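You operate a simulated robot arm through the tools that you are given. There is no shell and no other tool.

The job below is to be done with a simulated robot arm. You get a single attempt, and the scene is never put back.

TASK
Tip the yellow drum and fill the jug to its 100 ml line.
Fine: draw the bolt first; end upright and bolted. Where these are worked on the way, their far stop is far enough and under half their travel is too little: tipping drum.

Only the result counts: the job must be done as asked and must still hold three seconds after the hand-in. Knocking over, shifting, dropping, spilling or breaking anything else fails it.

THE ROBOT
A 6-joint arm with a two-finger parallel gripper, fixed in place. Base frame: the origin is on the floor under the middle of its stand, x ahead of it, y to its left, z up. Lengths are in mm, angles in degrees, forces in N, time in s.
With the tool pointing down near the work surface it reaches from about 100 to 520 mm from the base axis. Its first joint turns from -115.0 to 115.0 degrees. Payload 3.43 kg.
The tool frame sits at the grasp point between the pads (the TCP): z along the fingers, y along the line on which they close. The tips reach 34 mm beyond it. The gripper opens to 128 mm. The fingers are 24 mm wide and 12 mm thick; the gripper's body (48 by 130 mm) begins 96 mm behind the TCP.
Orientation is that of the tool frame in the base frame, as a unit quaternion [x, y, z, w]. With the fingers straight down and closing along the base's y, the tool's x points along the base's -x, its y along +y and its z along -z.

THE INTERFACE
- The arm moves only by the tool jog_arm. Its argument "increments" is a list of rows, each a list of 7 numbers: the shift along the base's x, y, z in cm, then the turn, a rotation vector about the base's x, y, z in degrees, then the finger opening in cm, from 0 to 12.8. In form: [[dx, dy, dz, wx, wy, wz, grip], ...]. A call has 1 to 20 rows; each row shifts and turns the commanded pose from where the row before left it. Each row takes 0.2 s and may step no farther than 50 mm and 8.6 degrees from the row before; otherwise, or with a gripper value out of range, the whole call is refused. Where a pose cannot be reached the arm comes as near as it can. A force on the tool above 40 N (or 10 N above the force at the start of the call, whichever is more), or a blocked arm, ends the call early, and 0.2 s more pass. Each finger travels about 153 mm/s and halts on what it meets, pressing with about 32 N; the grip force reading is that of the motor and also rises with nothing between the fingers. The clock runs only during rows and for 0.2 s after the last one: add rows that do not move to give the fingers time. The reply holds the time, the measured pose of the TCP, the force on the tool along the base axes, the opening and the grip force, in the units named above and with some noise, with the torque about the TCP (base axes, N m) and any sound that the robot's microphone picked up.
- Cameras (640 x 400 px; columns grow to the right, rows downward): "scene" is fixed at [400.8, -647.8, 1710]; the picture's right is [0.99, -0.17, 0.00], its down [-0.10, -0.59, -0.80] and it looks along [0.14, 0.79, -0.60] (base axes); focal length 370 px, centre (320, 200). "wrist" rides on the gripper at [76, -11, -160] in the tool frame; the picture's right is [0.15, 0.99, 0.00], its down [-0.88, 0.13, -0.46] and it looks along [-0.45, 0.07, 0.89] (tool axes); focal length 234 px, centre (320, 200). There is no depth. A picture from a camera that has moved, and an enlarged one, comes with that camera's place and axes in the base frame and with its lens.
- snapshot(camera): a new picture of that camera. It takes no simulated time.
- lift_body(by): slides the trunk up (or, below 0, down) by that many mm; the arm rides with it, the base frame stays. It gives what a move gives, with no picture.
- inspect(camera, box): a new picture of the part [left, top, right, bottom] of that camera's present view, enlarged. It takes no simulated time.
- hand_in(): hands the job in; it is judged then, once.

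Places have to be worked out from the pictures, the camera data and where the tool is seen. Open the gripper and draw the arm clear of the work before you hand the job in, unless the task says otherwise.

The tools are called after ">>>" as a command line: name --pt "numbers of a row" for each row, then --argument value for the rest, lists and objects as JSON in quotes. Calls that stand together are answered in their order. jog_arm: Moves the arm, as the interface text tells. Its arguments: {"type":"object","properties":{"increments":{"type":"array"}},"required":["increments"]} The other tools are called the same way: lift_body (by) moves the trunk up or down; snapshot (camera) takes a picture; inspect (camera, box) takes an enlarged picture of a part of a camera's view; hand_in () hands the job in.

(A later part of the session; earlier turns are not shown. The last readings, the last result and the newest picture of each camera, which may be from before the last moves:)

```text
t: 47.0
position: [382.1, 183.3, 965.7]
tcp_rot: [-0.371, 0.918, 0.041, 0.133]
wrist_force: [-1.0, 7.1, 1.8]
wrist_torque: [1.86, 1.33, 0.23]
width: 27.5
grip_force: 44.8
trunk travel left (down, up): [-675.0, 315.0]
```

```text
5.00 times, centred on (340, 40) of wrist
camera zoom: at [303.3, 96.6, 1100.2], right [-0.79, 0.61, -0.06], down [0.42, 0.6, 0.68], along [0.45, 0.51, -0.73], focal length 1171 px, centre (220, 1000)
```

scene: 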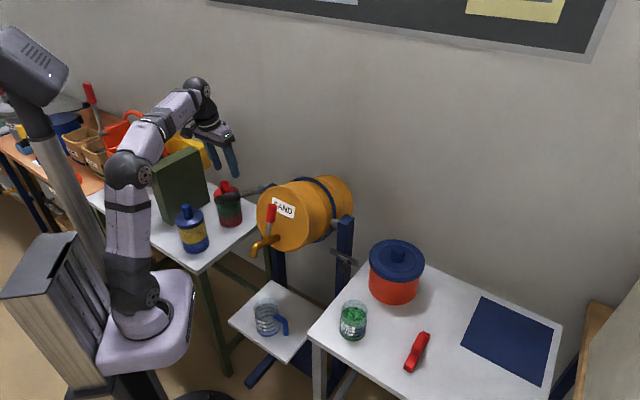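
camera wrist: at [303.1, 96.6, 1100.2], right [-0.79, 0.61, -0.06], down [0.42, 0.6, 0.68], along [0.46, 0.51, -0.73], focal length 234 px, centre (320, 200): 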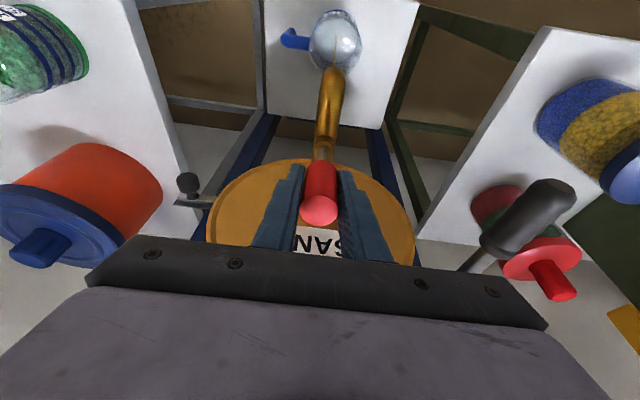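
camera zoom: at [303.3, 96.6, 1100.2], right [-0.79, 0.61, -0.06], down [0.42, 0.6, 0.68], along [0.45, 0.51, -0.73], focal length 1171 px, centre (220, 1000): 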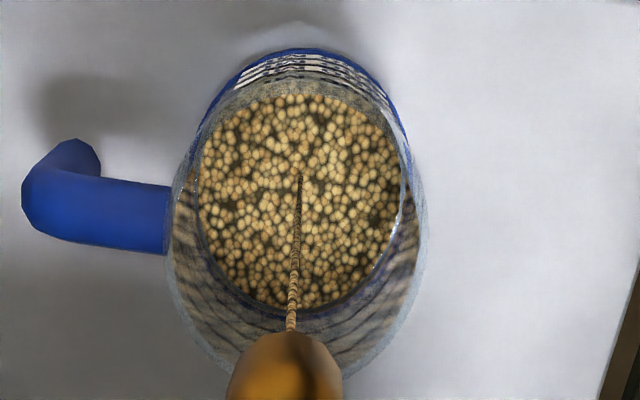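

Sand covers the jug floor in a thin layer, well below the 100 ml ring. I'll hold another second and compare to get the rate.

>>> jog_arm --pt "0 0 0 0 0 0 2.0" --pt "0 0 0 0 0 0 2.0" --pt "0 0 0 0 0 0 2.0" --pt "0 0 0 0 0 0 2.0" --pt "0 0 0 0 0 0 2.0" --pt "0 0 0 0 0 0 2.0"

>>> inspect --camera "scene" --box '[253, 308, 293, 340]'

>>> inspect --camera "wrist" --box '[290, 0, 390, 80]'

```text
t: 48.4
position: [381.5, 183.5, 965.7]
tcp_rot: [-0.372, 0.918, 0.042, 0.133]
wrist_force: [1.5, 7.1, 2.0]
wrist_torque: [1.86, 1.25, 0.23]
width: 27.7
grip_force: 45.2
trunk travel left (down, up): [-675.0, 315.0]
```

```text
12.50 times, centred on (273, 324) of scene
camera zoom: at [400.8, -647.8, 1710.0], right [0.99, -0.17, 0.0], down [-0.1, -0.59, -0.8], along [0.14, 0.79, -0.6], focal length 4631 px, centre (908, -1350)
```

zoom: 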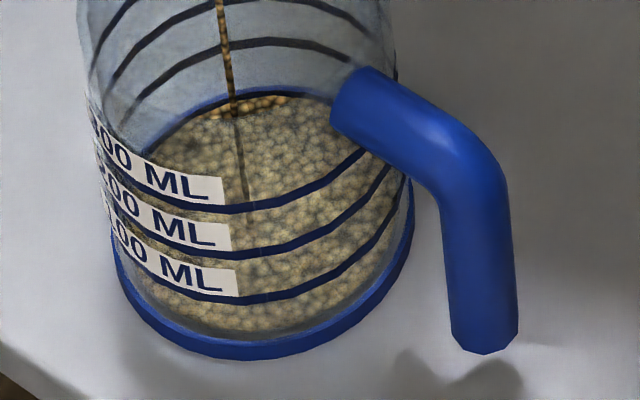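

```text
5.00 times, centred on (340, 40) of wrist
camera zoom: at [303.3, 96.6, 1100.1], right [-0.79, 0.61, -0.06], down [0.42, 0.6, 0.68], along [0.45, 0.51, -0.73], focal length 1171 px, centre (220, 1000)
```

zoom: 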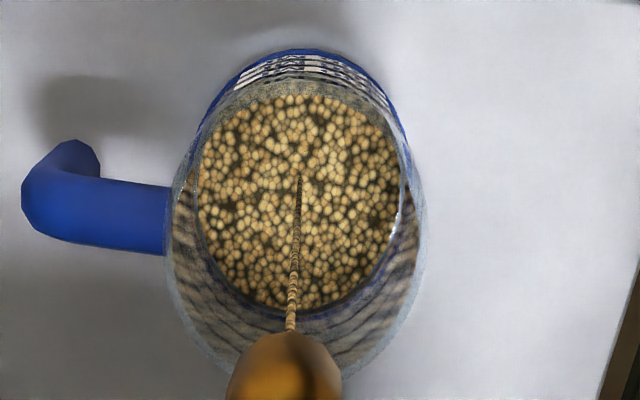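

The level barely changed in 1.4 s, so this opening is only a trickle. I'll open about 6° more along the arc and check.

>>> jog_arm --pt "-0.29 -0.29 -0.05 2.12 -2.12 0 2.0" --pt "-0.29 -0.29 -0.07 2.12 -2.12 0 2.0"

>>> inspect --camera "scene" --box '[253, 308, 293, 340]'

>>> inspect --camera "scene" --box '[230, 190, 310, 290]'

```text
t: 49.0
position: [377.1, 179.5, 965.1]
tcp_rot: [-0.368, 0.91, 0.061, 0.181]
wrist_force: [2.7, 10.8, 0.9]
wrist_torque: [2.02, 1.13, 0.43]
width: 27.4
grip_force: 45.4
trunk travel left (down, up): [-675.0, 315.0]
```

```text
12.50 times, centred on (273, 324) of scene
camera zoom: at [400.8, -647.8, 1710.0], right [0.99, -0.17, 0.0], down [-0.1, -0.59, -0.8], along [0.14, 0.79, -0.6], focal length 4631 px, centre (908, -1350)
```

zoom: 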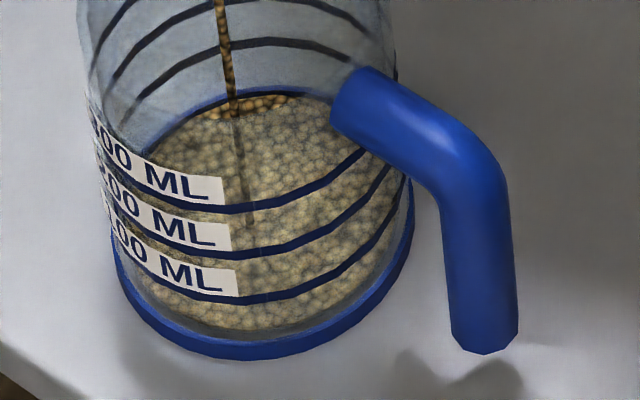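

```text
4.00 times, centred on (270, 240) of scene
camera zoom: at [400.8, -647.8, 1710.0], right [0.99, -0.17, 0.0], down [-0.1, -0.59, -0.8], along [0.14, 0.79, -0.6], focal length 1482 px, centre (520, 40)
```

zoom: 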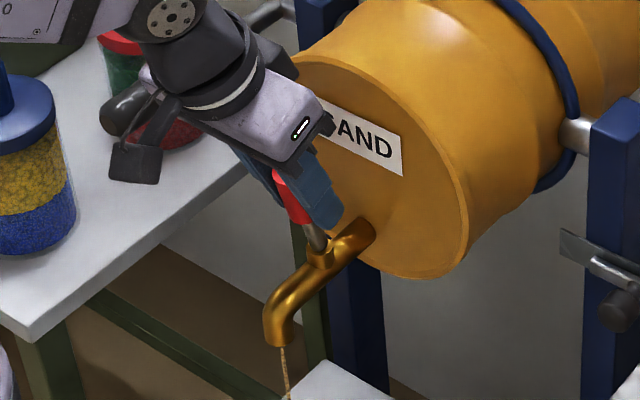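

The stream is a bit thicker now. I'll hold about 1.4 s and measure the rise.

>>> jog_arm --pt "0 0 0 0 0 0 2.0" --pt "0 0 0 0 0 0 2.0" --pt "0 0 0 0 0 0 2.0" --pt "0 0 0 0 0 0 2.0" --pt "0 0 0 0 0 0 2.0" --pt "0 0 0 0 0 0 2.0"

>>> inspect --camera "scene" --box '[253, 308, 293, 340]'

>>> inspect --camera "wrist" --box '[290, 0, 390, 80]'

```text
t: 50.4
position: [377.5, 178.1, 965.7]
tcp_rot: [-0.367, 0.911, 0.062, 0.179]
wrist_force: [4.7, 10.3, 2.1]
wrist_torque: [2.11, 1.04, 0.42]
width: 27.5
grip_force: 45.2
trunk travel left (down, up): [-675.0, 315.0]
```

```text
12.50 times, centred on (273, 324) of scene
camera zoom: at [400.8, -647.8, 1710.0], right [0.99, -0.17, 0.0], down [-0.1, -0.59, -0.8], along [0.14, 0.79, -0.6], focal length 4631 px, centre (908, -1350)
```

zoom: 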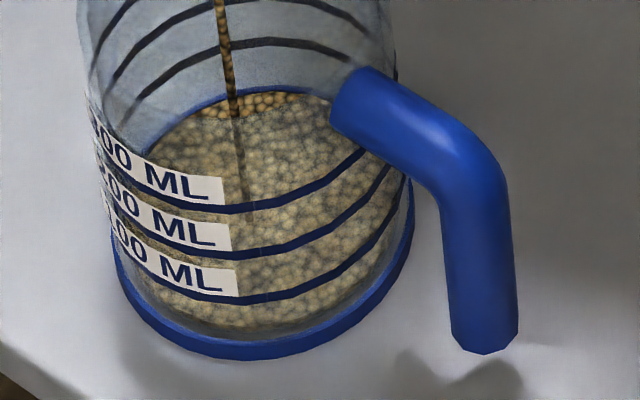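

```text
5.00 times, centred on (340, 40) of wrist
camera zoom: at [288.6, 82.0, 1086.0], right [-0.78, 0.62, -0.07], down [0.37, 0.55, 0.75], along [0.51, 0.56, -0.66], focal length 1171 px, centre (220, 1000)
```

zoom: 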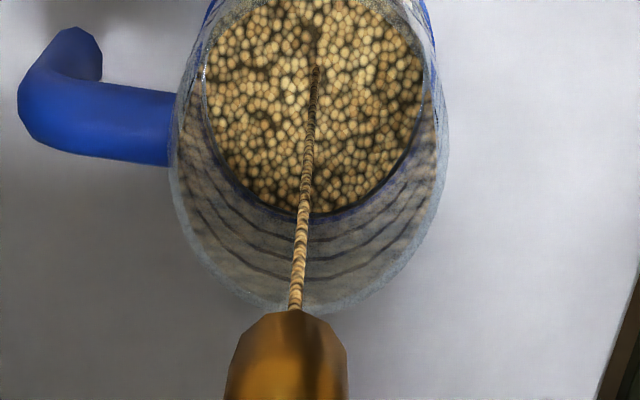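

The level is creeping up, roughly 10% of the way to the 100 ml ring. I'll open about 8° more to speed it up.

>>> jog_arm --pt "-0.38 -0.38 -0.14 2.84 -2.82 0 2.0" --pt "-0.38 -0.38 -0.16 2.84 -2.82 0 2.0" --pt "0 0 0 0 0 0 2.0" --pt "0 0 0 0 0 0 2.0" --pt "0 0 0 0 0 0 2.0"

>>> inspect --camera "scene" --box '[253, 308, 293, 340]'

>>> inspect --camera "scene" --box '[230, 190, 310, 290]'

```text
t: 51.6
position: [371.0, 171.5, 961.9]
tcp_rot: [-0.36, 0.896, 0.089, 0.244]
wrist_force: [6.4, 15.5, 3.5]
wrist_torque: [2.29, 0.65, 0.72]
width: 27.5
grip_force: 45.0
trunk travel left (down, up): [-675.0, 315.0]
```

```text
12.50 times, centred on (273, 324) of scene
camera zoom: at [400.8, -647.8, 1710.0], right [0.99, -0.17, 0.0], down [-0.1, -0.59, -0.8], along [0.14, 0.79, -0.6], focal length 4631 px, centre (908, -1350)
```

zoom: 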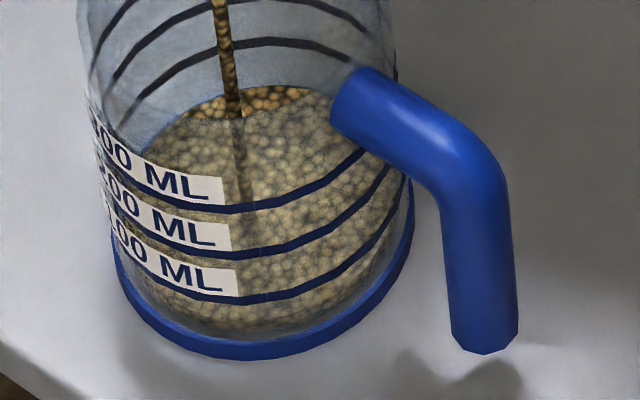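

```text
4.00 times, centred on (270, 240) of scene
camera zoom: at [400.8, -647.8, 1710.0], right [0.99, -0.17, 0.0], down [-0.1, -0.59, -0.8], along [0.14, 0.79, -0.6], focal length 1482 px, centre (520, 40)
```

zoom: 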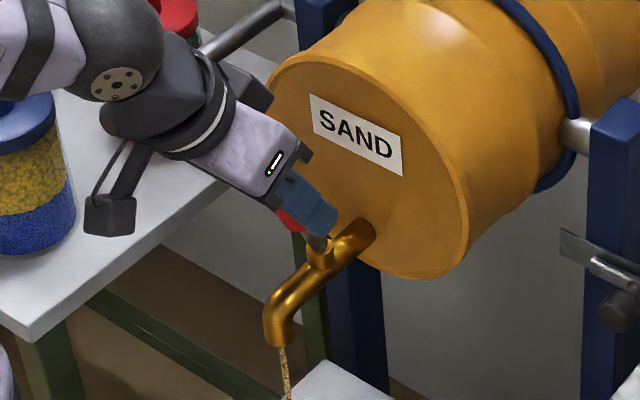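

The back edge of the sand has risen a little more, and the ring still shows well above it. I'll hold this opening about 1 s for a clean rate measurement.

>>> jog_arm --pt "0 0 0 0 0 0 2.0" --pt "0 0 0 0 0 0 2.0" --pt "0 0 0 0 0 0 2.0" --pt "0 0 0 0 0 0 2.0"

>>> inspect --camera "scene" --box '[253, 308, 293, 340]'

```text
t: 52.6
position: [369.3, 171.1, 962.0]
tcp_rot: [-0.359, 0.896, 0.088, 0.244]
wrist_force: [5.8, 15.7, 5.8]
wrist_torque: [2.36, 0.7, 0.69]
width: 27.1
grip_force: 45.1
trunk travel left (down, up): [-675.0, 315.0]
```

```text
12.50 times, centred on (273, 324) of scene
camera zoom: at [400.8, -647.8, 1710.0], right [0.99, -0.17, 0.0], down [-0.1, -0.59, -0.8], along [0.14, 0.79, -0.6], focal length 4631 px, centre (908, -1350)
```

zoom: 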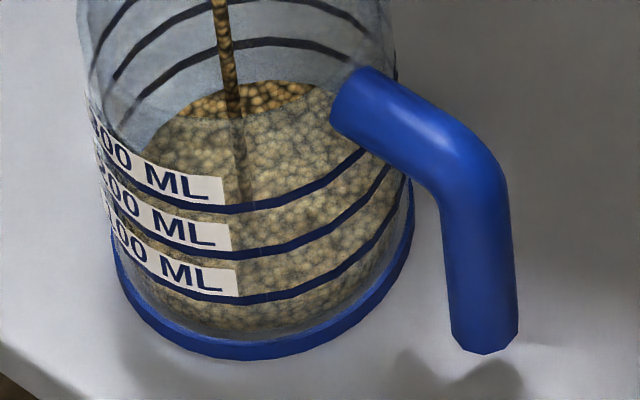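

The back edge of the sand is rising about 8 px/s in this view (about 14 ml/s). I'll zoom in tightly on the rear wall to measure the sand edge against the ring spacing.

>>> inspect --camera "scene" --box '[258, 303, 282, 318]'

>>> inspect --camera "scene" --box '[256, 318, 286, 338]'

>>> inspect --camera "wrist" --box '[300, 0, 380, 50]'

```text
16.00 times, centred on (270, 310) of scene
camera zoom: at [400.8, -647.8, 1710.0], right [0.99, -0.17, 0.0], down [-0.1, -0.59, -0.8], along [0.14, 0.79, -0.6], focal length 5928 px, centre (1120, -1568)
```

zoom: 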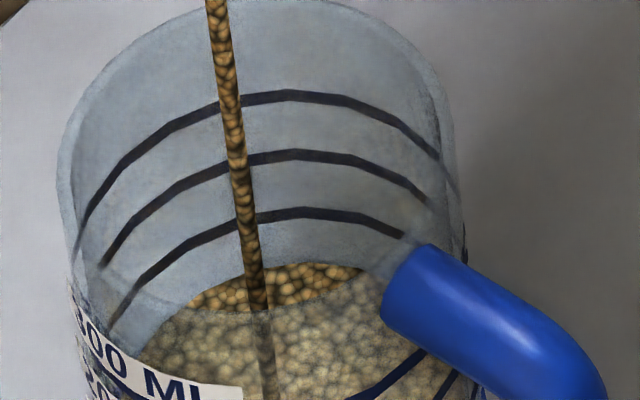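

```text
16.00 times, centred on (271, 328) of scene
camera zoom: at [400.8, -647.8, 1710.0], right [0.99, -0.17, 0.0], down [-0.1, -0.59, -0.8], along [0.14, 0.79, -0.6], focal length 5928 px, centre (1104, -1848)
```

zoom: 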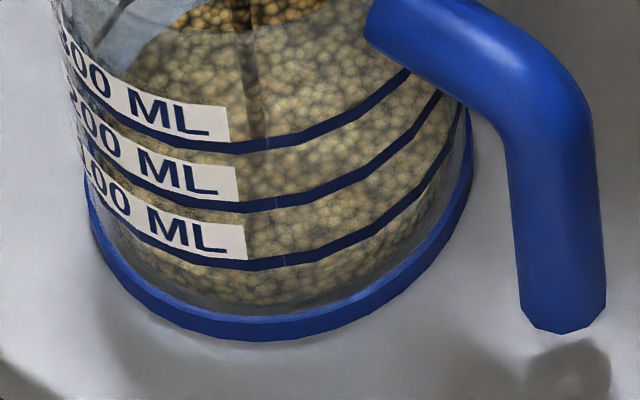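

```text
8.00 times, centred on (340, 25) of wrist
camera zoom: at [270.5, 63.9, 1063.8], right [-0.77, 0.63, -0.09], down [0.29, 0.47, 0.83], along [0.57, 0.62, -0.55], focal length 1873 px, centre (160, 1600)
```

zoom: 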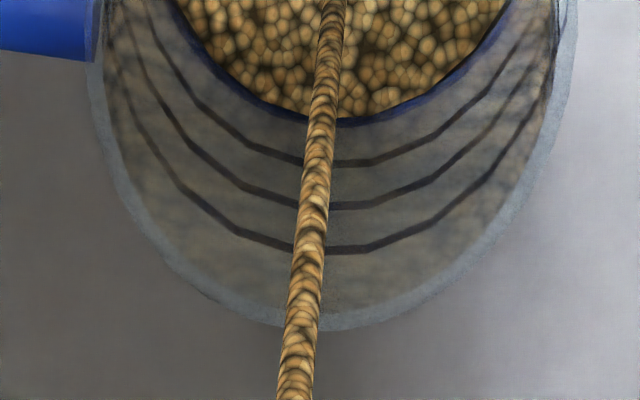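

I estimate about 40–45 ml so far. Before going on I want the sand-to-glass offset more exactly, so I'll take tight zooms at the front and back edges while time is paused.

>>> inspect --camera "scene" --box '[264, 309, 274, 316]'

>>> inspect --camera "scene" --box '[262, 328, 274, 336]'

```text
16.00 times, centred on (269, 312) of scene
camera zoom: at [400.8, -647.8, 1710.0], right [0.99, -0.17, 0.0], down [-0.1, -0.59, -0.8], along [0.14, 0.79, -0.6], focal length 5928 px, centre (1136, -1600)
```

zoom: 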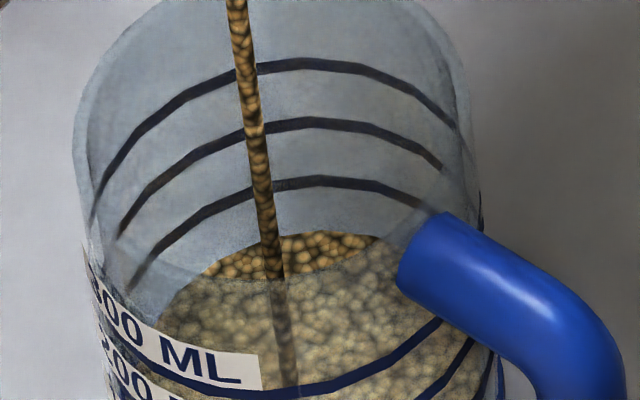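

```text
16.00 times, centred on (268, 332) of scene
camera zoom: at [400.8, -647.8, 1710.0], right [0.99, -0.17, 0.0], down [-0.1, -0.59, -0.8], along [0.14, 0.79, -0.6], focal length 5928 px, centre (1152, -1912)
```

zoom: 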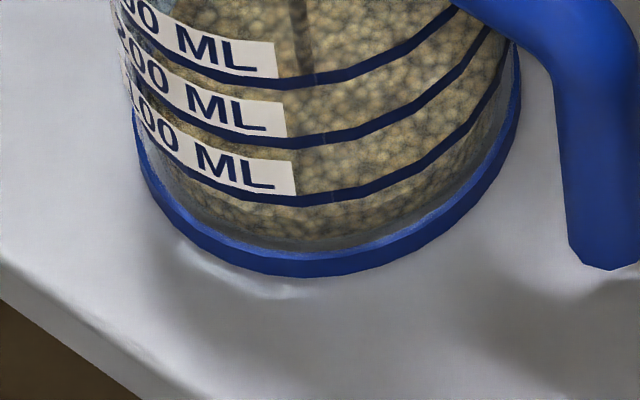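

In this 16x view the 100 ml mark should correspond to a sand back edge at about y=201, and it is now at 231, so there's roughly 50 ml in the jug. I'll hold about 1.2 s more and re-measure.

>>> jog_arm --pt "0 0 0 0 0 0 2.0" --pt "0 0 0 0 0 0 2.0" --pt "0 0 0 0 0 0 2.0" --pt "0 0 0 0 0 0 2.0" --pt "0 0 0 0 0 0 2.0"

>>> inspect --camera "scene" --box '[264, 309, 274, 316]'

>>> inspect --camera "scene" --box '[262, 324, 274, 332]'

```text
t: 53.8
position: [369.5, 171.5, 961.9]
tcp_rot: [-0.361, 0.896, 0.089, 0.243]
wrist_force: [6.3, 14.6, 5.5]
wrist_torque: [2.34, 0.69, 0.69]
width: 27.7
grip_force: 45.4
trunk travel left (down, up): [-675.0, 315.0]
```

```text
16.00 times, centred on (269, 312) of scene
camera zoom: at [400.8, -647.8, 1710.0], right [0.99, -0.17, 0.0], down [-0.1, -0.59, -0.8], along [0.14, 0.79, -0.6], focal length 5928 px, centre (1136, -1600)
```

zoom: 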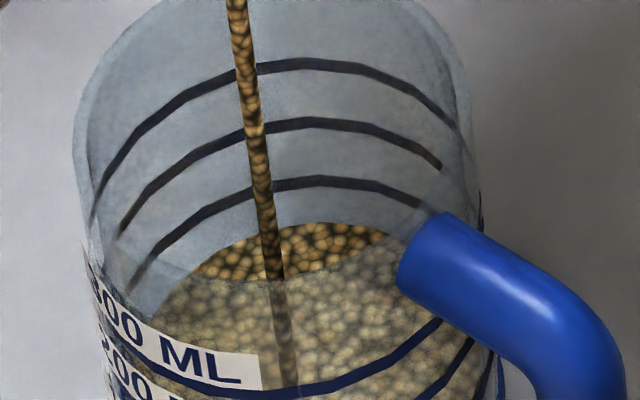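

```text
16.00 times, centred on (268, 328) of scene
camera zoom: at [400.8, -647.8, 1710.0], right [0.99, -0.17, 0.0], down [-0.1, -0.59, -0.8], along [0.14, 0.79, -0.6], focal length 5928 px, centre (1152, -1848)
```

zoom: 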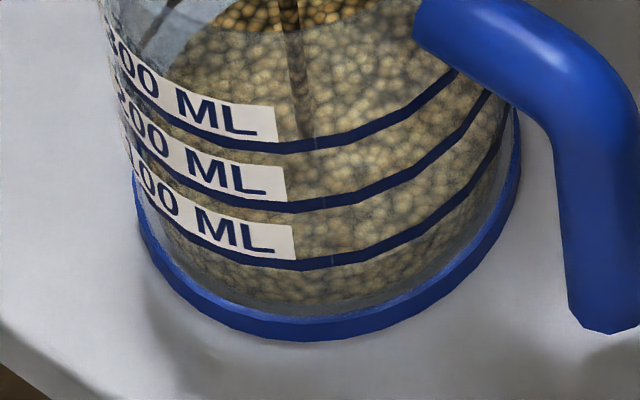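

The back edge is now at y≈222 (about 12 ml/s). I'll let roughly 1 s more in, then close the tap and check the level from a better angle before topping up.

>>> jog_arm --pt "0 0 0 0 0 0 2.0" --pt "0 0 0 0 0 0 2.0" --pt "0 0 0 0 0 0 2.0" --pt "0.38 0.38 0.16 -2.84 2.82 0 2.0" --pt "0.38 0.38 0.14 -2.84 2.82 0 2.0" --pt "0.29 0.29 0.07 -2.12 2.12 0 2.0" --pt "0.29 0.29 0.05 -2.12 2.12 0 2.0" --pt "0.3 0.3 0.03 -2.12 2.12 0 2.0" --pt "0.3 0.3 0 -2.12 2.12 0 2.0"

>>> inspect --camera "scene" --box '[264, 309, 274, 316]'

>>> inspect --camera "scene" --box '[230, 190, 310, 290]'

>>> snapshot --camera "wrist"

```text
t: 55.8
position: [386.3, 189.1, 967.0]
tcp_rot: [-0.375, 0.923, 0.022, 0.084]
wrist_force: [-2.4, 2.0, 9.4]
wrist_torque: [1.73, 1.83, -0.04]
width: 27.2
grip_force: 44.6
trunk travel left (down, up): [-675.0, 315.0]
```

```text
16.00 times, centred on (269, 312) of scene
camera zoom: at [400.8, -647.8, 1710.0], right [0.99, -0.17, 0.0], down [-0.1, -0.59, -0.8], along [0.14, 0.79, -0.6], focal length 5928 px, centre (1136, -1600)
```

zoom: 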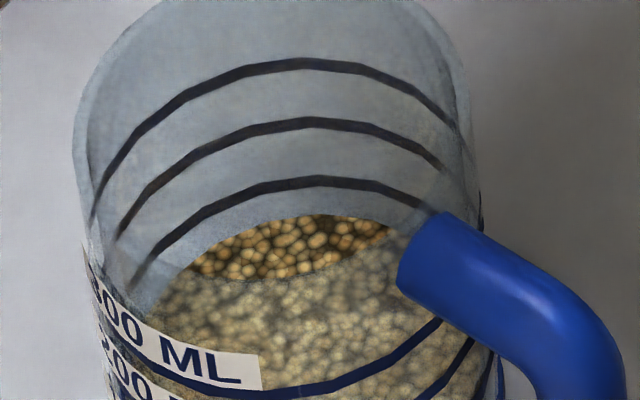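

```text
4.00 times, centred on (270, 240) of scene
camera zoom: at [400.8, -647.8, 1710.0], right [0.99, -0.17, 0.0], down [-0.1, -0.59, -0.8], along [0.14, 0.79, -0.6], focal length 1482 px, centre (520, 40)
```

zoom: 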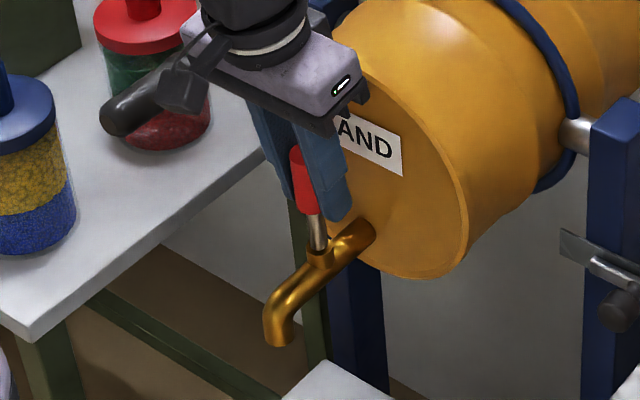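

```text
taken
camera wrist: at [318.6, 111.8, 1112.2], right [-0.79, 0.61, -0.05], down [0.47, 0.65, 0.6], along [0.4, 0.45, -0.8], focal length 234 px, centre (320, 200)
```

wrist: 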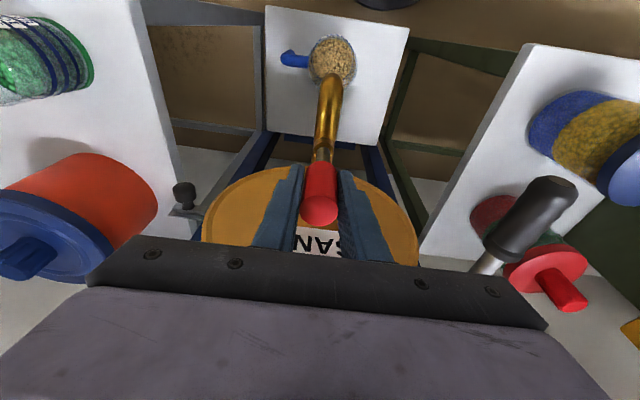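

The tap is closed and the flow has stopped, with about 65–80 ml in the jug depending on the glass-thickness correction. I'll zoom with the wrist camera at the jug to pin down that correction.

>>> inspect --camera "wrist" --box '[310, 35, 358, 90]'

>>> inspect --camera "wrist" --box '[300, 30, 360, 68]'

>>> inspect --camera "scene" --box '[250, 300, 290, 336]'

```text
7.27 times, centred on (334, 62) of wrist
camera zoom: at [318.6, 111.8, 1112.2], right [-0.79, 0.61, -0.05], down [0.47, 0.65, 0.6], along [0.4, 0.45, -0.8], focal length 1703 px, centre (218, 1200)
```

zoom: 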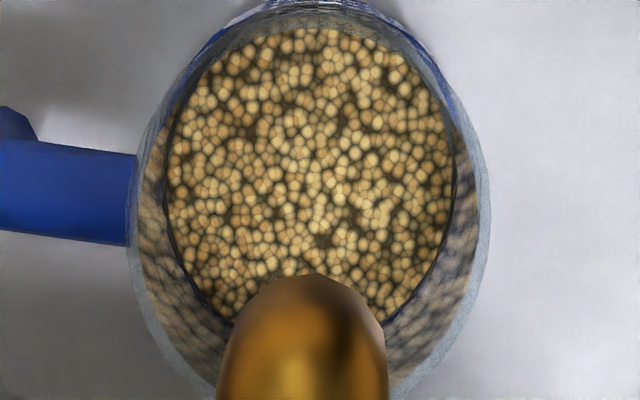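

```text
10.53 times, centred on (330, 49) of wrist
camera zoom: at [318.6, 111.8, 1112.2], right [-0.79, 0.61, -0.05], down [0.47, 0.65, 0.6], along [0.4, 0.45, -0.8], focal length 2465 px, centre (215, 1790)
```

zoom: 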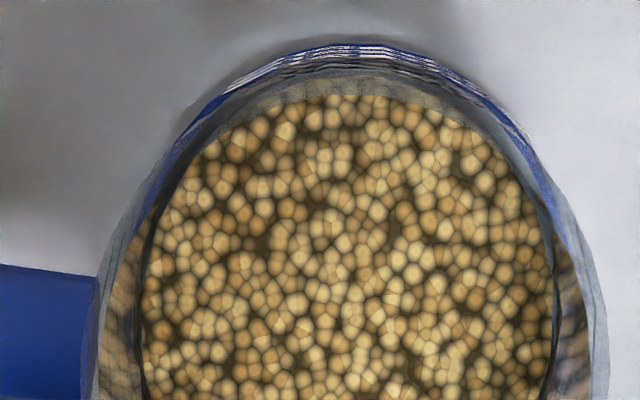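

```text
11.11 times, centred on (270, 318) of scene
camera zoom: at [400.8, -647.8, 1710.0], right [0.99, -0.17, 0.0], down [-0.1, -0.59, -0.8], along [0.14, 0.79, -0.6], focal length 4116 px, centre (876, -1111)
```

zoom: 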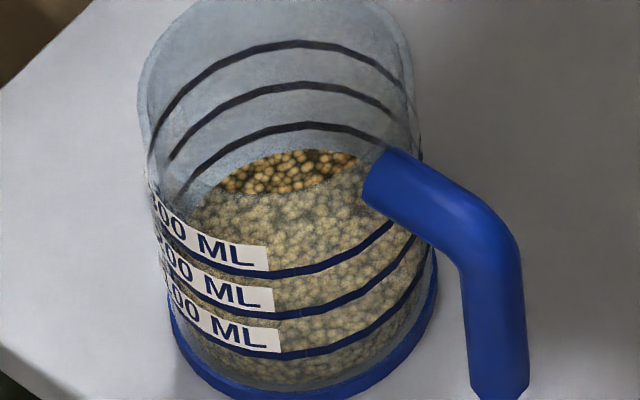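

My best estimate now is about 74 ml (±6). To pin this down I want a lower-angle look at the jug, so I'll release the closed tap handle, lift clear, and confirm nothing leaks.

>>> jog_arm --pt "0 0 0 0 0 0 4.0" --pt "0 0 0 0 0 0 6.0" --pt "0 0 3.0 0 0 0 6.0" --pt "0 0 4.0 0 0 0 6.0" --pt "0 0 4.0 0 0 0 6.0"

>>> inspect --camera "scene" --box '[210, 180, 330, 340]'

>>> inspect --camera "scene" --box '[264, 309, 274, 316]'

```text
t: 57.0
position: [387.8, 189.6, 1077.0]
tcp_rot: [-0.375, 0.923, 0.021, 0.085]
wrist_force: [-0.5, 0.3, 0.0]
wrist_torque: [-0.03, 0.0, -0.02]
width: 60.1
grip_force: 0.0
trunk travel left (down, up): [-675.0, 315.0]
```

```text
2.50 times, centred on (270, 260) of scene
camera zoom: at [400.8, -647.8, 1710.0], right [0.99, -0.17, 0.0], down [-0.1, -0.59, -0.8], along [0.14, 0.79, -0.6], focal length 926 px, centre (445, 50)
```

zoom: 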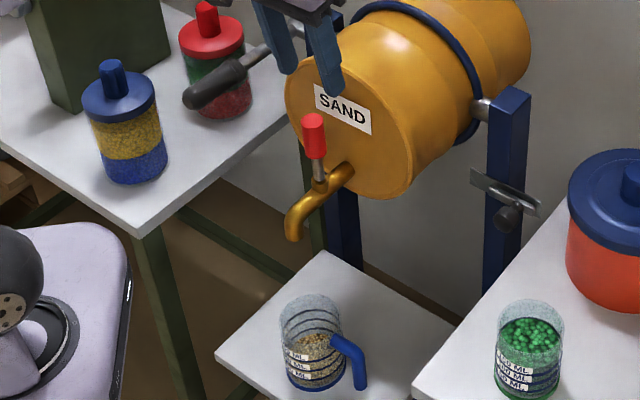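

```text
16.00 times, centred on (269, 312) of scene
camera zoom: at [400.8, -647.8, 1710.0], right [0.99, -0.17, 0.0], down [-0.1, -0.59, -0.8], along [0.14, 0.79, -0.6], focal length 5928 px, centre (1136, -1600)
```

zoom: 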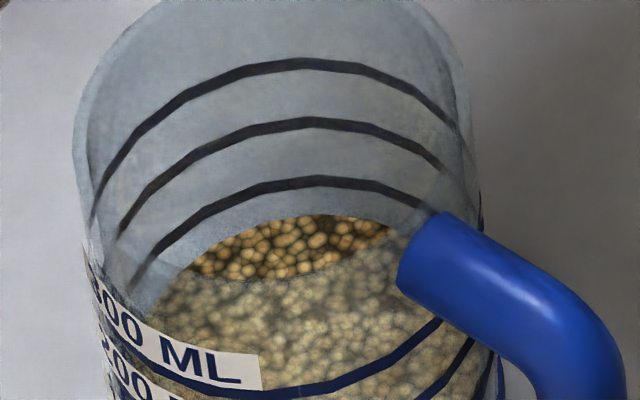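

The tap stays shut and the drum stays put. I'll move the arm out to the open side (toward -y), yawing the tool, to bring the wrist camera round for a lower look at the jug.

>>> jog_arm --pt "-0.97 -3.57 0 0 0 4 6.0" --pt "-0.97 -3.57 0 0 0 4 6.0" --pt "-0.97 -3.57 0 0 0 4 6.0" --pt "-0.97 -3.57 0 0 0 4 6.0" --pt "-0.97 -3.57 0 0 0 4 6.0" --pt "-0.97 -3.57 0 0 0 4 6.0" --pt "-0.97 -3.57 0 0 0 4 6.0" --pt "0 0 0 0 0 0 4.0"

>>> snapshot --camera "wrist"

>>> snapshot --camera "scene"

```text
t: 58.8
position: [319.6, -60.8, 1076.9]
tcp_rot: [-0.588, 0.804, 0.042, 0.078]
wrist_force: [0.8, 0.3, -0.2]
wrist_torque: [0.02, 0.01, 0.02]
width: 39.8
grip_force: 0.1
trunk travel left (down, up): [-675.0, 315.0]
```

```text
taken
camera wrist: at [295.4, -161.3, 1221.7], right [-0.98, 0.17, -0.05], down [0.1, 0.79, 0.6], along [0.14, 0.58, -0.8], focal length 234 px, centre (320, 200)
```

wrist: 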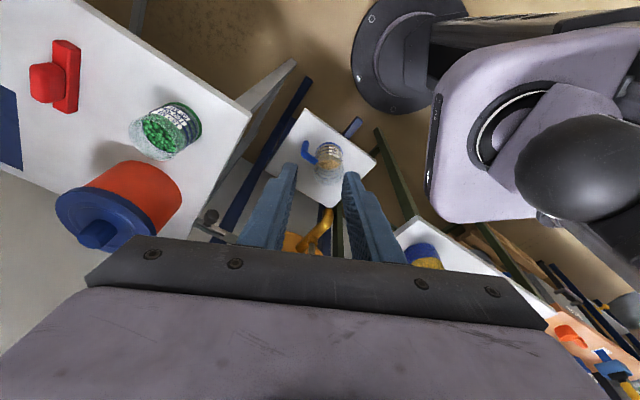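

```text
taken
```

scene: 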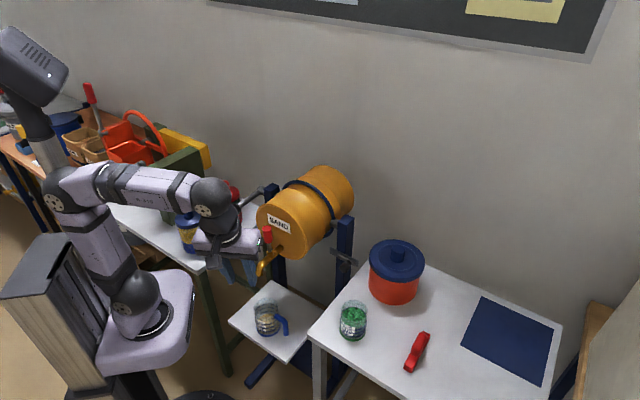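

That pose was reachable, and the camera can see the jug. Now I'll pitch the tool up and bring it lower for a shallower view.

>>> jog_arm --pt "0 0 -3 6.0 -1.95 0 4.0" --pt "0 0 -4 6.0 -1.95 0 4.0" --pt "0 0 -4 6.0 -1.95 0 4.0" --pt "0 0 -4 6.0 -1.95 0 4.0" --pt "0 0 -4 0 0 0 4.0" --pt "0 0 -4 0 0 0 4.0"

>>> snapshot --camera "wrist"

>>> snapshot --camera "scene"

```text
t: 60.2
position: [320.1, -60.3, 847.5]
tcp_rot: [-0.559, 0.772, 0.167, 0.252]
wrist_force: [-0.3, 0.9, -0.9]
wrist_torque: [0.0, -0.03, 0.01]
width: 40.0
grip_force: 0.0
trunk travel left (down, up): [-675.0, 315.0]
```

```text
taken
camera wrist: at [279.9, -210.3, 935.3], right [-0.97, 0.2, -0.11], down [0.0, 0.48, 0.88], along [0.23, 0.85, -0.47], focal length 234 px, centre (320, 200)
```

wrist: 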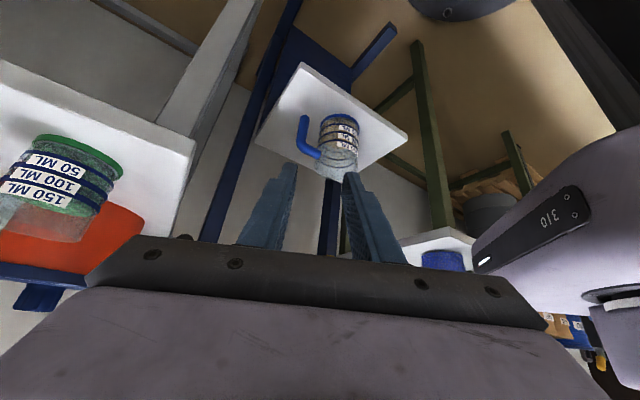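

```text
taken
```

scene: 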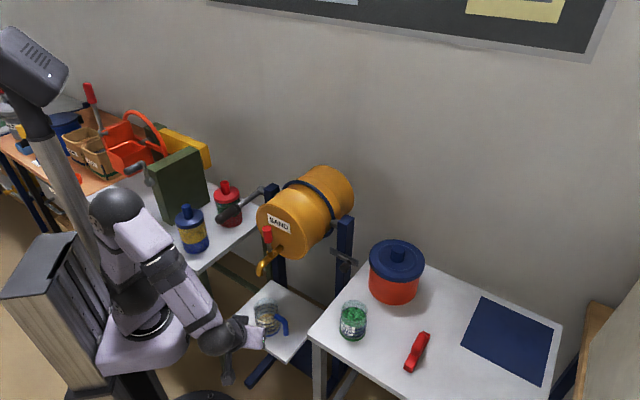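

The jug's labels are visible from here. I'll zoom in, then go lower still if the view allows.

>>> inspect --camera "wrist" --box '[310, 105, 370, 185]'

>>> jog_arm --pt "0 0 -3 5.7 -1.85 0 4.0" --pt "0 0 -4 5.7 -1.85 0 4.0" --pt "0 0 -4 5.7 -1.85 0 4.0" --pt "0 0 -2 0 0 0 4.0"

>>> snapshot --camera "wrist"

```text
5.00 times, centred on (340, 145) of wrist
camera zoom: at [279.9, -210.3, 935.3], right [-0.97, 0.2, -0.11], down [0.0, 0.48, 0.88], along [0.23, 0.85, -0.47], focal length 1171 px, centre (220, 475)
```

zoom: 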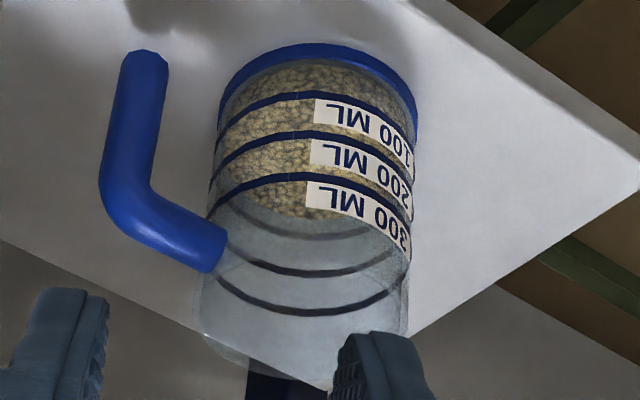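

```text
t: 61.2
position: [325.8, -67.2, 720.5]
tcp_rot: [-0.523, 0.725, 0.257, 0.368]
wrist_force: [-0.1, 0.1, 0.1]
wrist_torque: [0.02, -0.01, 0.01]
width: 39.9
grip_force: 0.0
out of reach, approached as far as the arm can: row 4
trunk travel left (down, up): [-675.0, 315.0]
```

```text
taken
camera wrist: at [279.6, -234.7, 757.2], right [-0.96, 0.24, -0.13], down [-0.08, 0.2, 0.98], along [0.26, 0.95, -0.17], focal length 234 px, centre (320, 200)
```

wrist: 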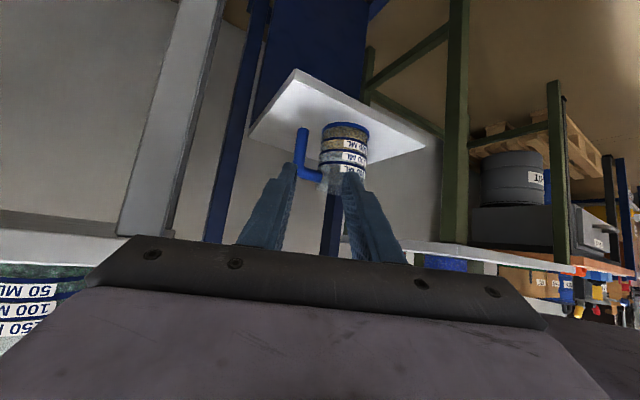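

This is an excellent low view (about 22° down) of the jug. I'll zoom in to read the level against the rings.

>>> inspect --camera "wrist" --box '[318, 115, 372, 180]'

>>> inspect --camera "wrist" --box '[318, 118, 374, 152]'

```text
6.15 times, centred on (345, 148) of wrist
camera zoom: at [279.6, -234.7, 757.2], right [-0.96, 0.24, -0.13], down [-0.08, 0.2, 0.98], along [0.26, 0.95, -0.17], focal length 1441 px, centre (166, 523)
```

zoom: 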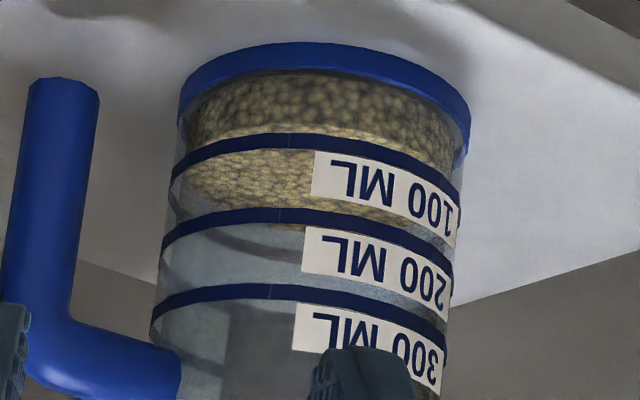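

```text
11.43 times, centred on (346, 135) of wrist
camera zoom: at [279.6, -234.7, 757.2], right [-0.96, 0.24, -0.13], down [-0.08, 0.2, 0.98], along [0.26, 0.95, -0.17], focal length 2676 px, centre (23, 943)
```

zoom: 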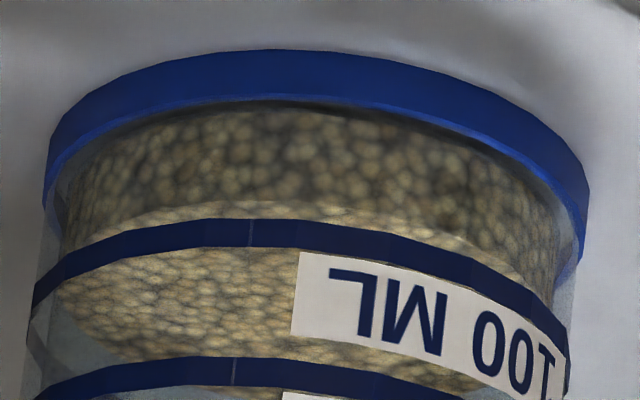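

This is very informative: the sand floor is at y≈102, the front of the sand surface at about y≈205, and the 100 ml ring at about y≈240 once corrected, which gives about 74 ml. One tighter zoom will confirm it.

>>> inspect --camera "wrist" --box '[334, 122, 350, 142]'

>>> inspect --camera "scene" --box '[264, 309, 274, 316]'

```text
16.00 times, centred on (342, 132) of wrist
camera zoom: at [279.6, -234.7, 757.2], right [-0.96, 0.24, -0.13], down [-0.08, 0.2, 0.98], along [0.26, 0.95, -0.17], focal length 3747 px, centre (-32, 1288)
```

zoom: 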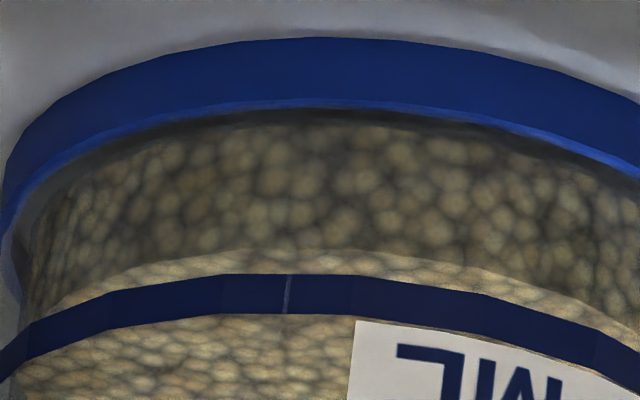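

```text
16.00 times, centred on (269, 312) of scene
camera zoom: at [400.8, -647.8, 1710.0], right [0.99, -0.17, 0.0], down [-0.1, -0.59, -0.8], along [0.14, 0.79, -0.6], focal length 5928 px, centre (1136, -1600)
```

zoom: 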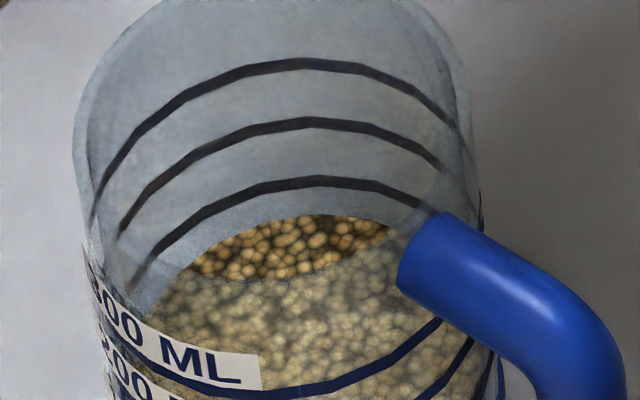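

From this view I get about 68 ml (±3), so about 32 ml more is needed, which should put the sand's back edge at about y≈196 in the scene zoom. I'll retrace the path back to above the tap handle.

>>> jog_arm --pt "-0.2 0.23 4.0 -5.7 1.85 0 4.0" --pt "-0.2 0.23 4.0 -5.7 1.85 0 4.0" --pt "-0.18 0.23 4.7 -5.7 1.85 0 4.0" --pt "0 0 4 -6.0 1.95 0 4.0" --pt "0 0 4 -6.0 1.95 0 4.0" --pt "0 0 4 -6.0 1.95 0 4.0" --pt "0 0 4 -6.0 1.95 0 4.0" --pt "0 0 4 0 0 0 4.0" --pt "0 0 3 0 0 0 4.0" --pt "0.97 3.57 0 0 0 -4 6.0" --pt "0.97 3.57 0 0 0 -4 6.0" --pt "0.97 3.57 0 0 0 -4 6.0" --pt "0.97 3.57 0 0 0 -4 6.0" --pt "0.97 3.57 0 0 0 -4 6.0" --pt "0.97 3.57 0 0 0 -4 6.0" --pt "0.97 3.57 0 0 0 -4 6.0" --pt "0 0 0 0 0 0 6.0"

>>> snapshot --camera "wrist"

>>> snapshot --camera "scene"

```text
t: 64.8
position: [387.8, 190.9, 1078.6]
tcp_rot: [-0.374, 0.923, 0.021, 0.085]
wrist_force: [-0.4, 0.0, 0.4]
wrist_torque: [0.02, -0.04, -0.01]
width: 60.0
grip_force: 0.0
trunk travel left (down, up): [-675.0, 315.0]
```

```text
taken
camera wrist: at [319.8, 113.9, 1224.3], right [-0.79, 0.61, -0.05], down [0.47, 0.65, 0.6], along [0.4, 0.45, -0.8], focal length 234 px, centre (320, 200)
```

wrist: 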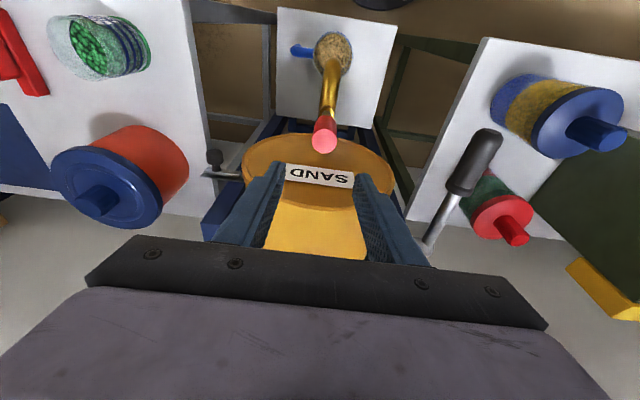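

```text
taken
```

scene: 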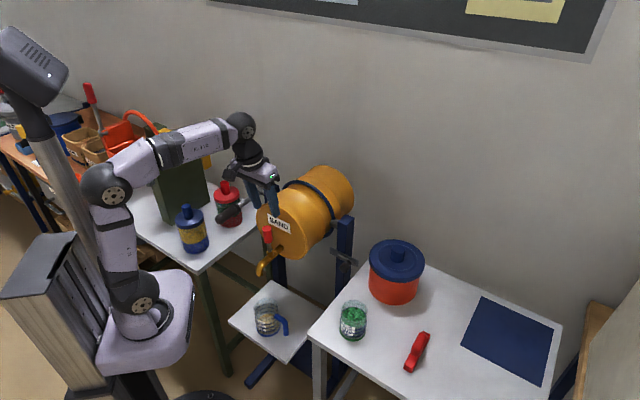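

I'm back above the handle. I'll descend and re-grip it.

>>> jog_arm --pt "0 -0.1 -2.9 0 0 0 6.0" --pt "0 0 -2.9 0 0 0 6.0" --pt "0 0 -2.9 0 0 0 6.0" --pt "0 0 -2.5 0 0 0 6.0" --pt "0 0 0 0 0 0 4.5" --pt "0 0 0 0 0 0 3.0" --pt "0 0 0 0 0 0 2.2" --pt "0 0 0 0 0 0 2.0"

>>> inspect --camera "scene" --box '[230, 190, 310, 290]'

>>> snapshot --camera "wrist"

```text
t: 66.6
position: [387.3, 189.3, 967.4]
tcp_rot: [-0.374, 0.923, 0.023, 0.085]
wrist_force: [3.0, -2.0, 0.0]
wrist_torque: [1.75, 1.61, 0.0]
width: 27.5
grip_force: 44.8
trunk travel left (down, up): [-675.0, 315.0]
```

```text
4.00 times, centred on (270, 240) of scene
camera zoom: at [400.8, -647.8, 1710.0], right [0.99, -0.17, 0.0], down [-0.1, -0.59, -0.8], along [0.14, 0.79, -0.6], focal length 1482 px, centre (520, 40)
```

zoom: 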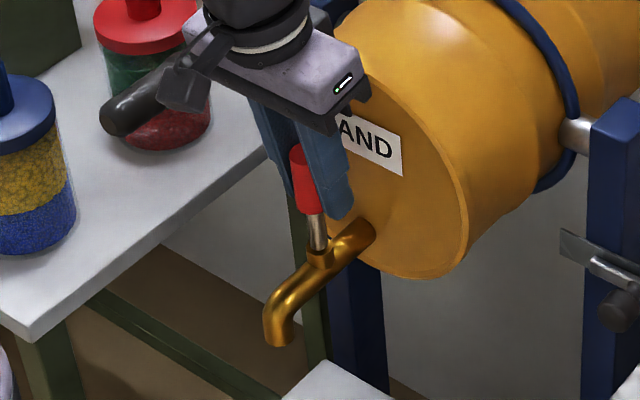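

```text
taken
camera wrist: at [320.0, 113.2, 1112.5], right [-0.79, 0.61, -0.05], down [0.47, 0.65, 0.6], along [0.4, 0.45, -0.8], focal length 234 px, centre (320, 200)
```

wrist: 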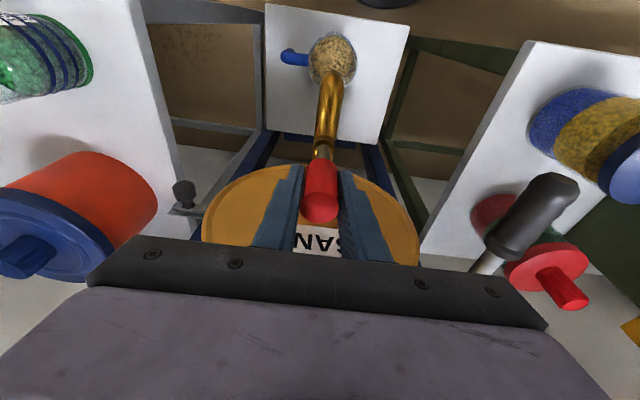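

The handle is gripped exactly as before. I'll open along the same arc to about 20° and hold briefly.

>>> jog_arm --pt "-0.3 -0.3 0 2.12 -2.12 0 2.0" --pt "-0.3 -0.3 -0.03 2.12 -2.12 0 2.0" --pt "-0.29 -0.29 -0.05 2.12 -2.12 0 2.0" --pt "-0.29 -0.29 -0.07 2.12 -2.12 0 2.0" --pt "-0.38 -0.38 -0.14 2.84 -2.82 0 2.0" --pt "-0.38 -0.38 -0.16 2.84 -2.82 0 2.0"

>>> inspect --camera "scene" --box '[264, 309, 274, 316]'

```text
t: 68.0
position: [370.3, 171.3, 962.4]
tcp_rot: [-0.36, 0.896, 0.089, 0.244]
wrist_force: [10.1, 14.8, 5.0]
wrist_torque: [2.44, 0.64, 0.68]
width: 27.6
grip_force: 45.3
trunk travel left (down, up): [-675.0, 315.0]
```

```text
16.00 times, centred on (269, 312) of scene
camera zoom: at [400.8, -647.8, 1710.0], right [0.99, -0.17, 0.0], down [-0.1, -0.59, -0.8], along [0.14, 0.79, -0.6], focal length 5928 px, centre (1136, -1600)
```

zoom: 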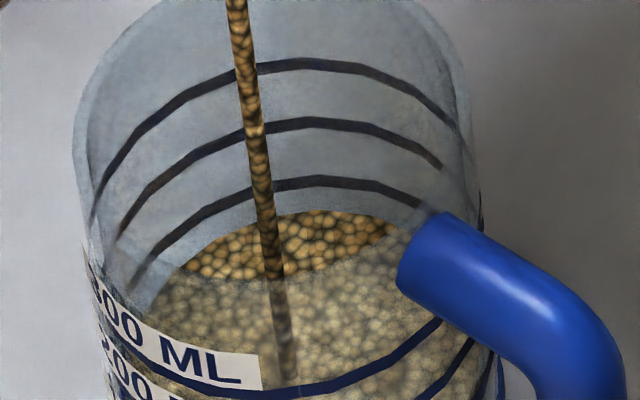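

The edge is at y≈211, and closing will add a little more. I'll hold 1 s and then close, aiming for about 92 ml before re-checking.

>>> jog_arm --pt "0 0 0 0 0 0 2.0" --pt "0 0 0 0 0 0 2.0" --pt "0 0 0 0 0 0 2.0" --pt "0 0 0 0 0 0 2.0" --pt "0 0 0 0 0 0 2.0" --pt "0.38 0.38 0.16 -2.84 2.82 0 2.0" --pt "0.38 0.38 0.14 -2.84 2.82 0 2.0" --pt "0.29 0.29 0.07 -2.12 2.12 0 2.0" --pt "0.29 0.29 0.05 -2.12 2.12 0 2.0" --pt "0.3 0.3 0.03 -2.12 2.12 0 2.0" --pt "0.3 0.3 0 -2.12 2.12 0 2.0" --pt "0 0 0 0 0 0 2.0"

>>> inspect --camera "scene" --box '[264, 309, 274, 316]'

>>> inspect --camera "scene" --box '[230, 190, 310, 290]'

```text
t: 70.6
position: [386.9, 188.6, 967.2]
tcp_rot: [-0.375, 0.923, 0.022, 0.085]
wrist_force: [1.1, 0.2, 15.0]
wrist_torque: [1.64, 1.65, 0.02]
width: 27.4
grip_force: 45.0
trunk travel left (down, up): [-675.0, 315.0]
```

```text
16.00 times, centred on (269, 312) of scene
camera zoom: at [400.8, -647.8, 1710.0], right [0.99, -0.17, 0.0], down [-0.1, -0.59, -0.8], along [0.14, 0.79, -0.6], focal length 5928 px, centre (1136, -1600)
```

zoom: 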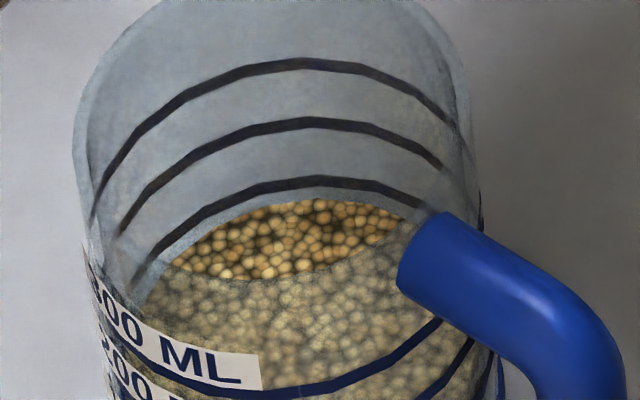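

```text
4.00 times, centred on (270, 240) of scene
camera zoom: at [400.8, -647.8, 1710.0], right [0.99, -0.17, 0.0], down [-0.1, -0.59, -0.8], along [0.14, 0.79, -0.6], focal length 1482 px, centre (520, 40)
```

zoom: 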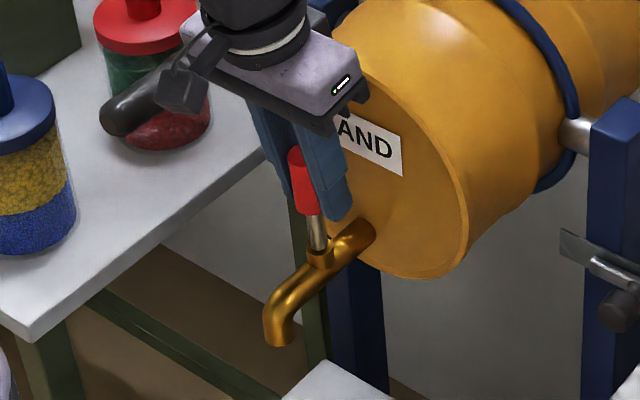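

The flow has stopped with the back edge at y≈199, so about 93–99 ml. I'll go back to the low viewpoint to verify.

>>> jog_arm --pt "0 0 0 0 0 0 4.0" --pt "0 0 0 0 0 0 6.0" --pt "0 0 3.0 0 0 0 6.0" --pt "0 0 4.0 0 0 0 6.0" --pt "0 0 4.0 0 0 0 6.0" --pt "-0.97 -3.57 0 0 0 4 6.0" --pt "-0.97 -3.57 0 0 0 4 6.0" --pt "-0.97 -3.57 0 0 0 4 6.0" --pt "-0.97 -3.57 0 0 0 4 6.0" --pt "-0.97 -3.57 0 0 0 4 4.0" --pt "-0.97 -3.57 0 0 0 4 4.0" --pt "-0.97 -3.57 0 0 0 4 4.0" --pt "0 0 -3 6.0 -1.95 0 4.0" --pt "0 0 -4 6.0 -1.95 0 4.0" --pt "0 0 -4 6.0 -1.95 0 4.0" --pt "0 0 -4 6.0 -1.95 0 4.0" --pt "0 0 -4 0 0 0 4.0" --pt "0 0 -4 0 0 0 4.0" --pt "0 0 -3 5.7 -1.85 0 4.0" --pt "0 0 -4 5.7 -1.85 0 4.0"

>>> jog_arm --pt "0 0 -4 5.7 -1.85 0 4.0" --pt "0 0 -1 0 0 0 4.0"

>>> snapshot --camera "wrist"

```text
t: 74.8
position: [320.0, -59.3, 775.5]
tcp_rot: [-0.537, 0.743, 0.225, 0.331]
wrist_force: [-0.2, -0.1, 0.1]
wrist_torque: [0.02, 0.01, 0.03]
width: 39.8
grip_force: 0.0
trunk travel left (down, up): [-675.0, 315.0]
```

```text
t: 75.4
position: [321.1, -63.1, 728.2]
tcp_rot: [-0.522, 0.725, 0.256, 0.368]
wrist_force: [0.4, -0.4, -0.9]
wrist_torque: [0.07, -0.03, 0.01]
width: 40.0
grip_force: 0.1
out of reach, approached as far as the arm can: row 2
trunk travel left (down, up): [-675.0, 315.0]
```

```text
taken
camera wrist: at [276.5, -230.6, 765.4], right [-0.96, 0.24, -0.13], down [-0.08, 0.2, 0.98], along [0.26, 0.95, -0.17], focal length 234 px, centre (320, 200)
```

wrist: 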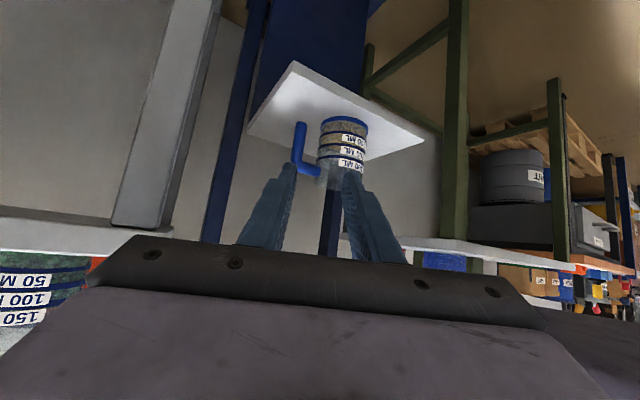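

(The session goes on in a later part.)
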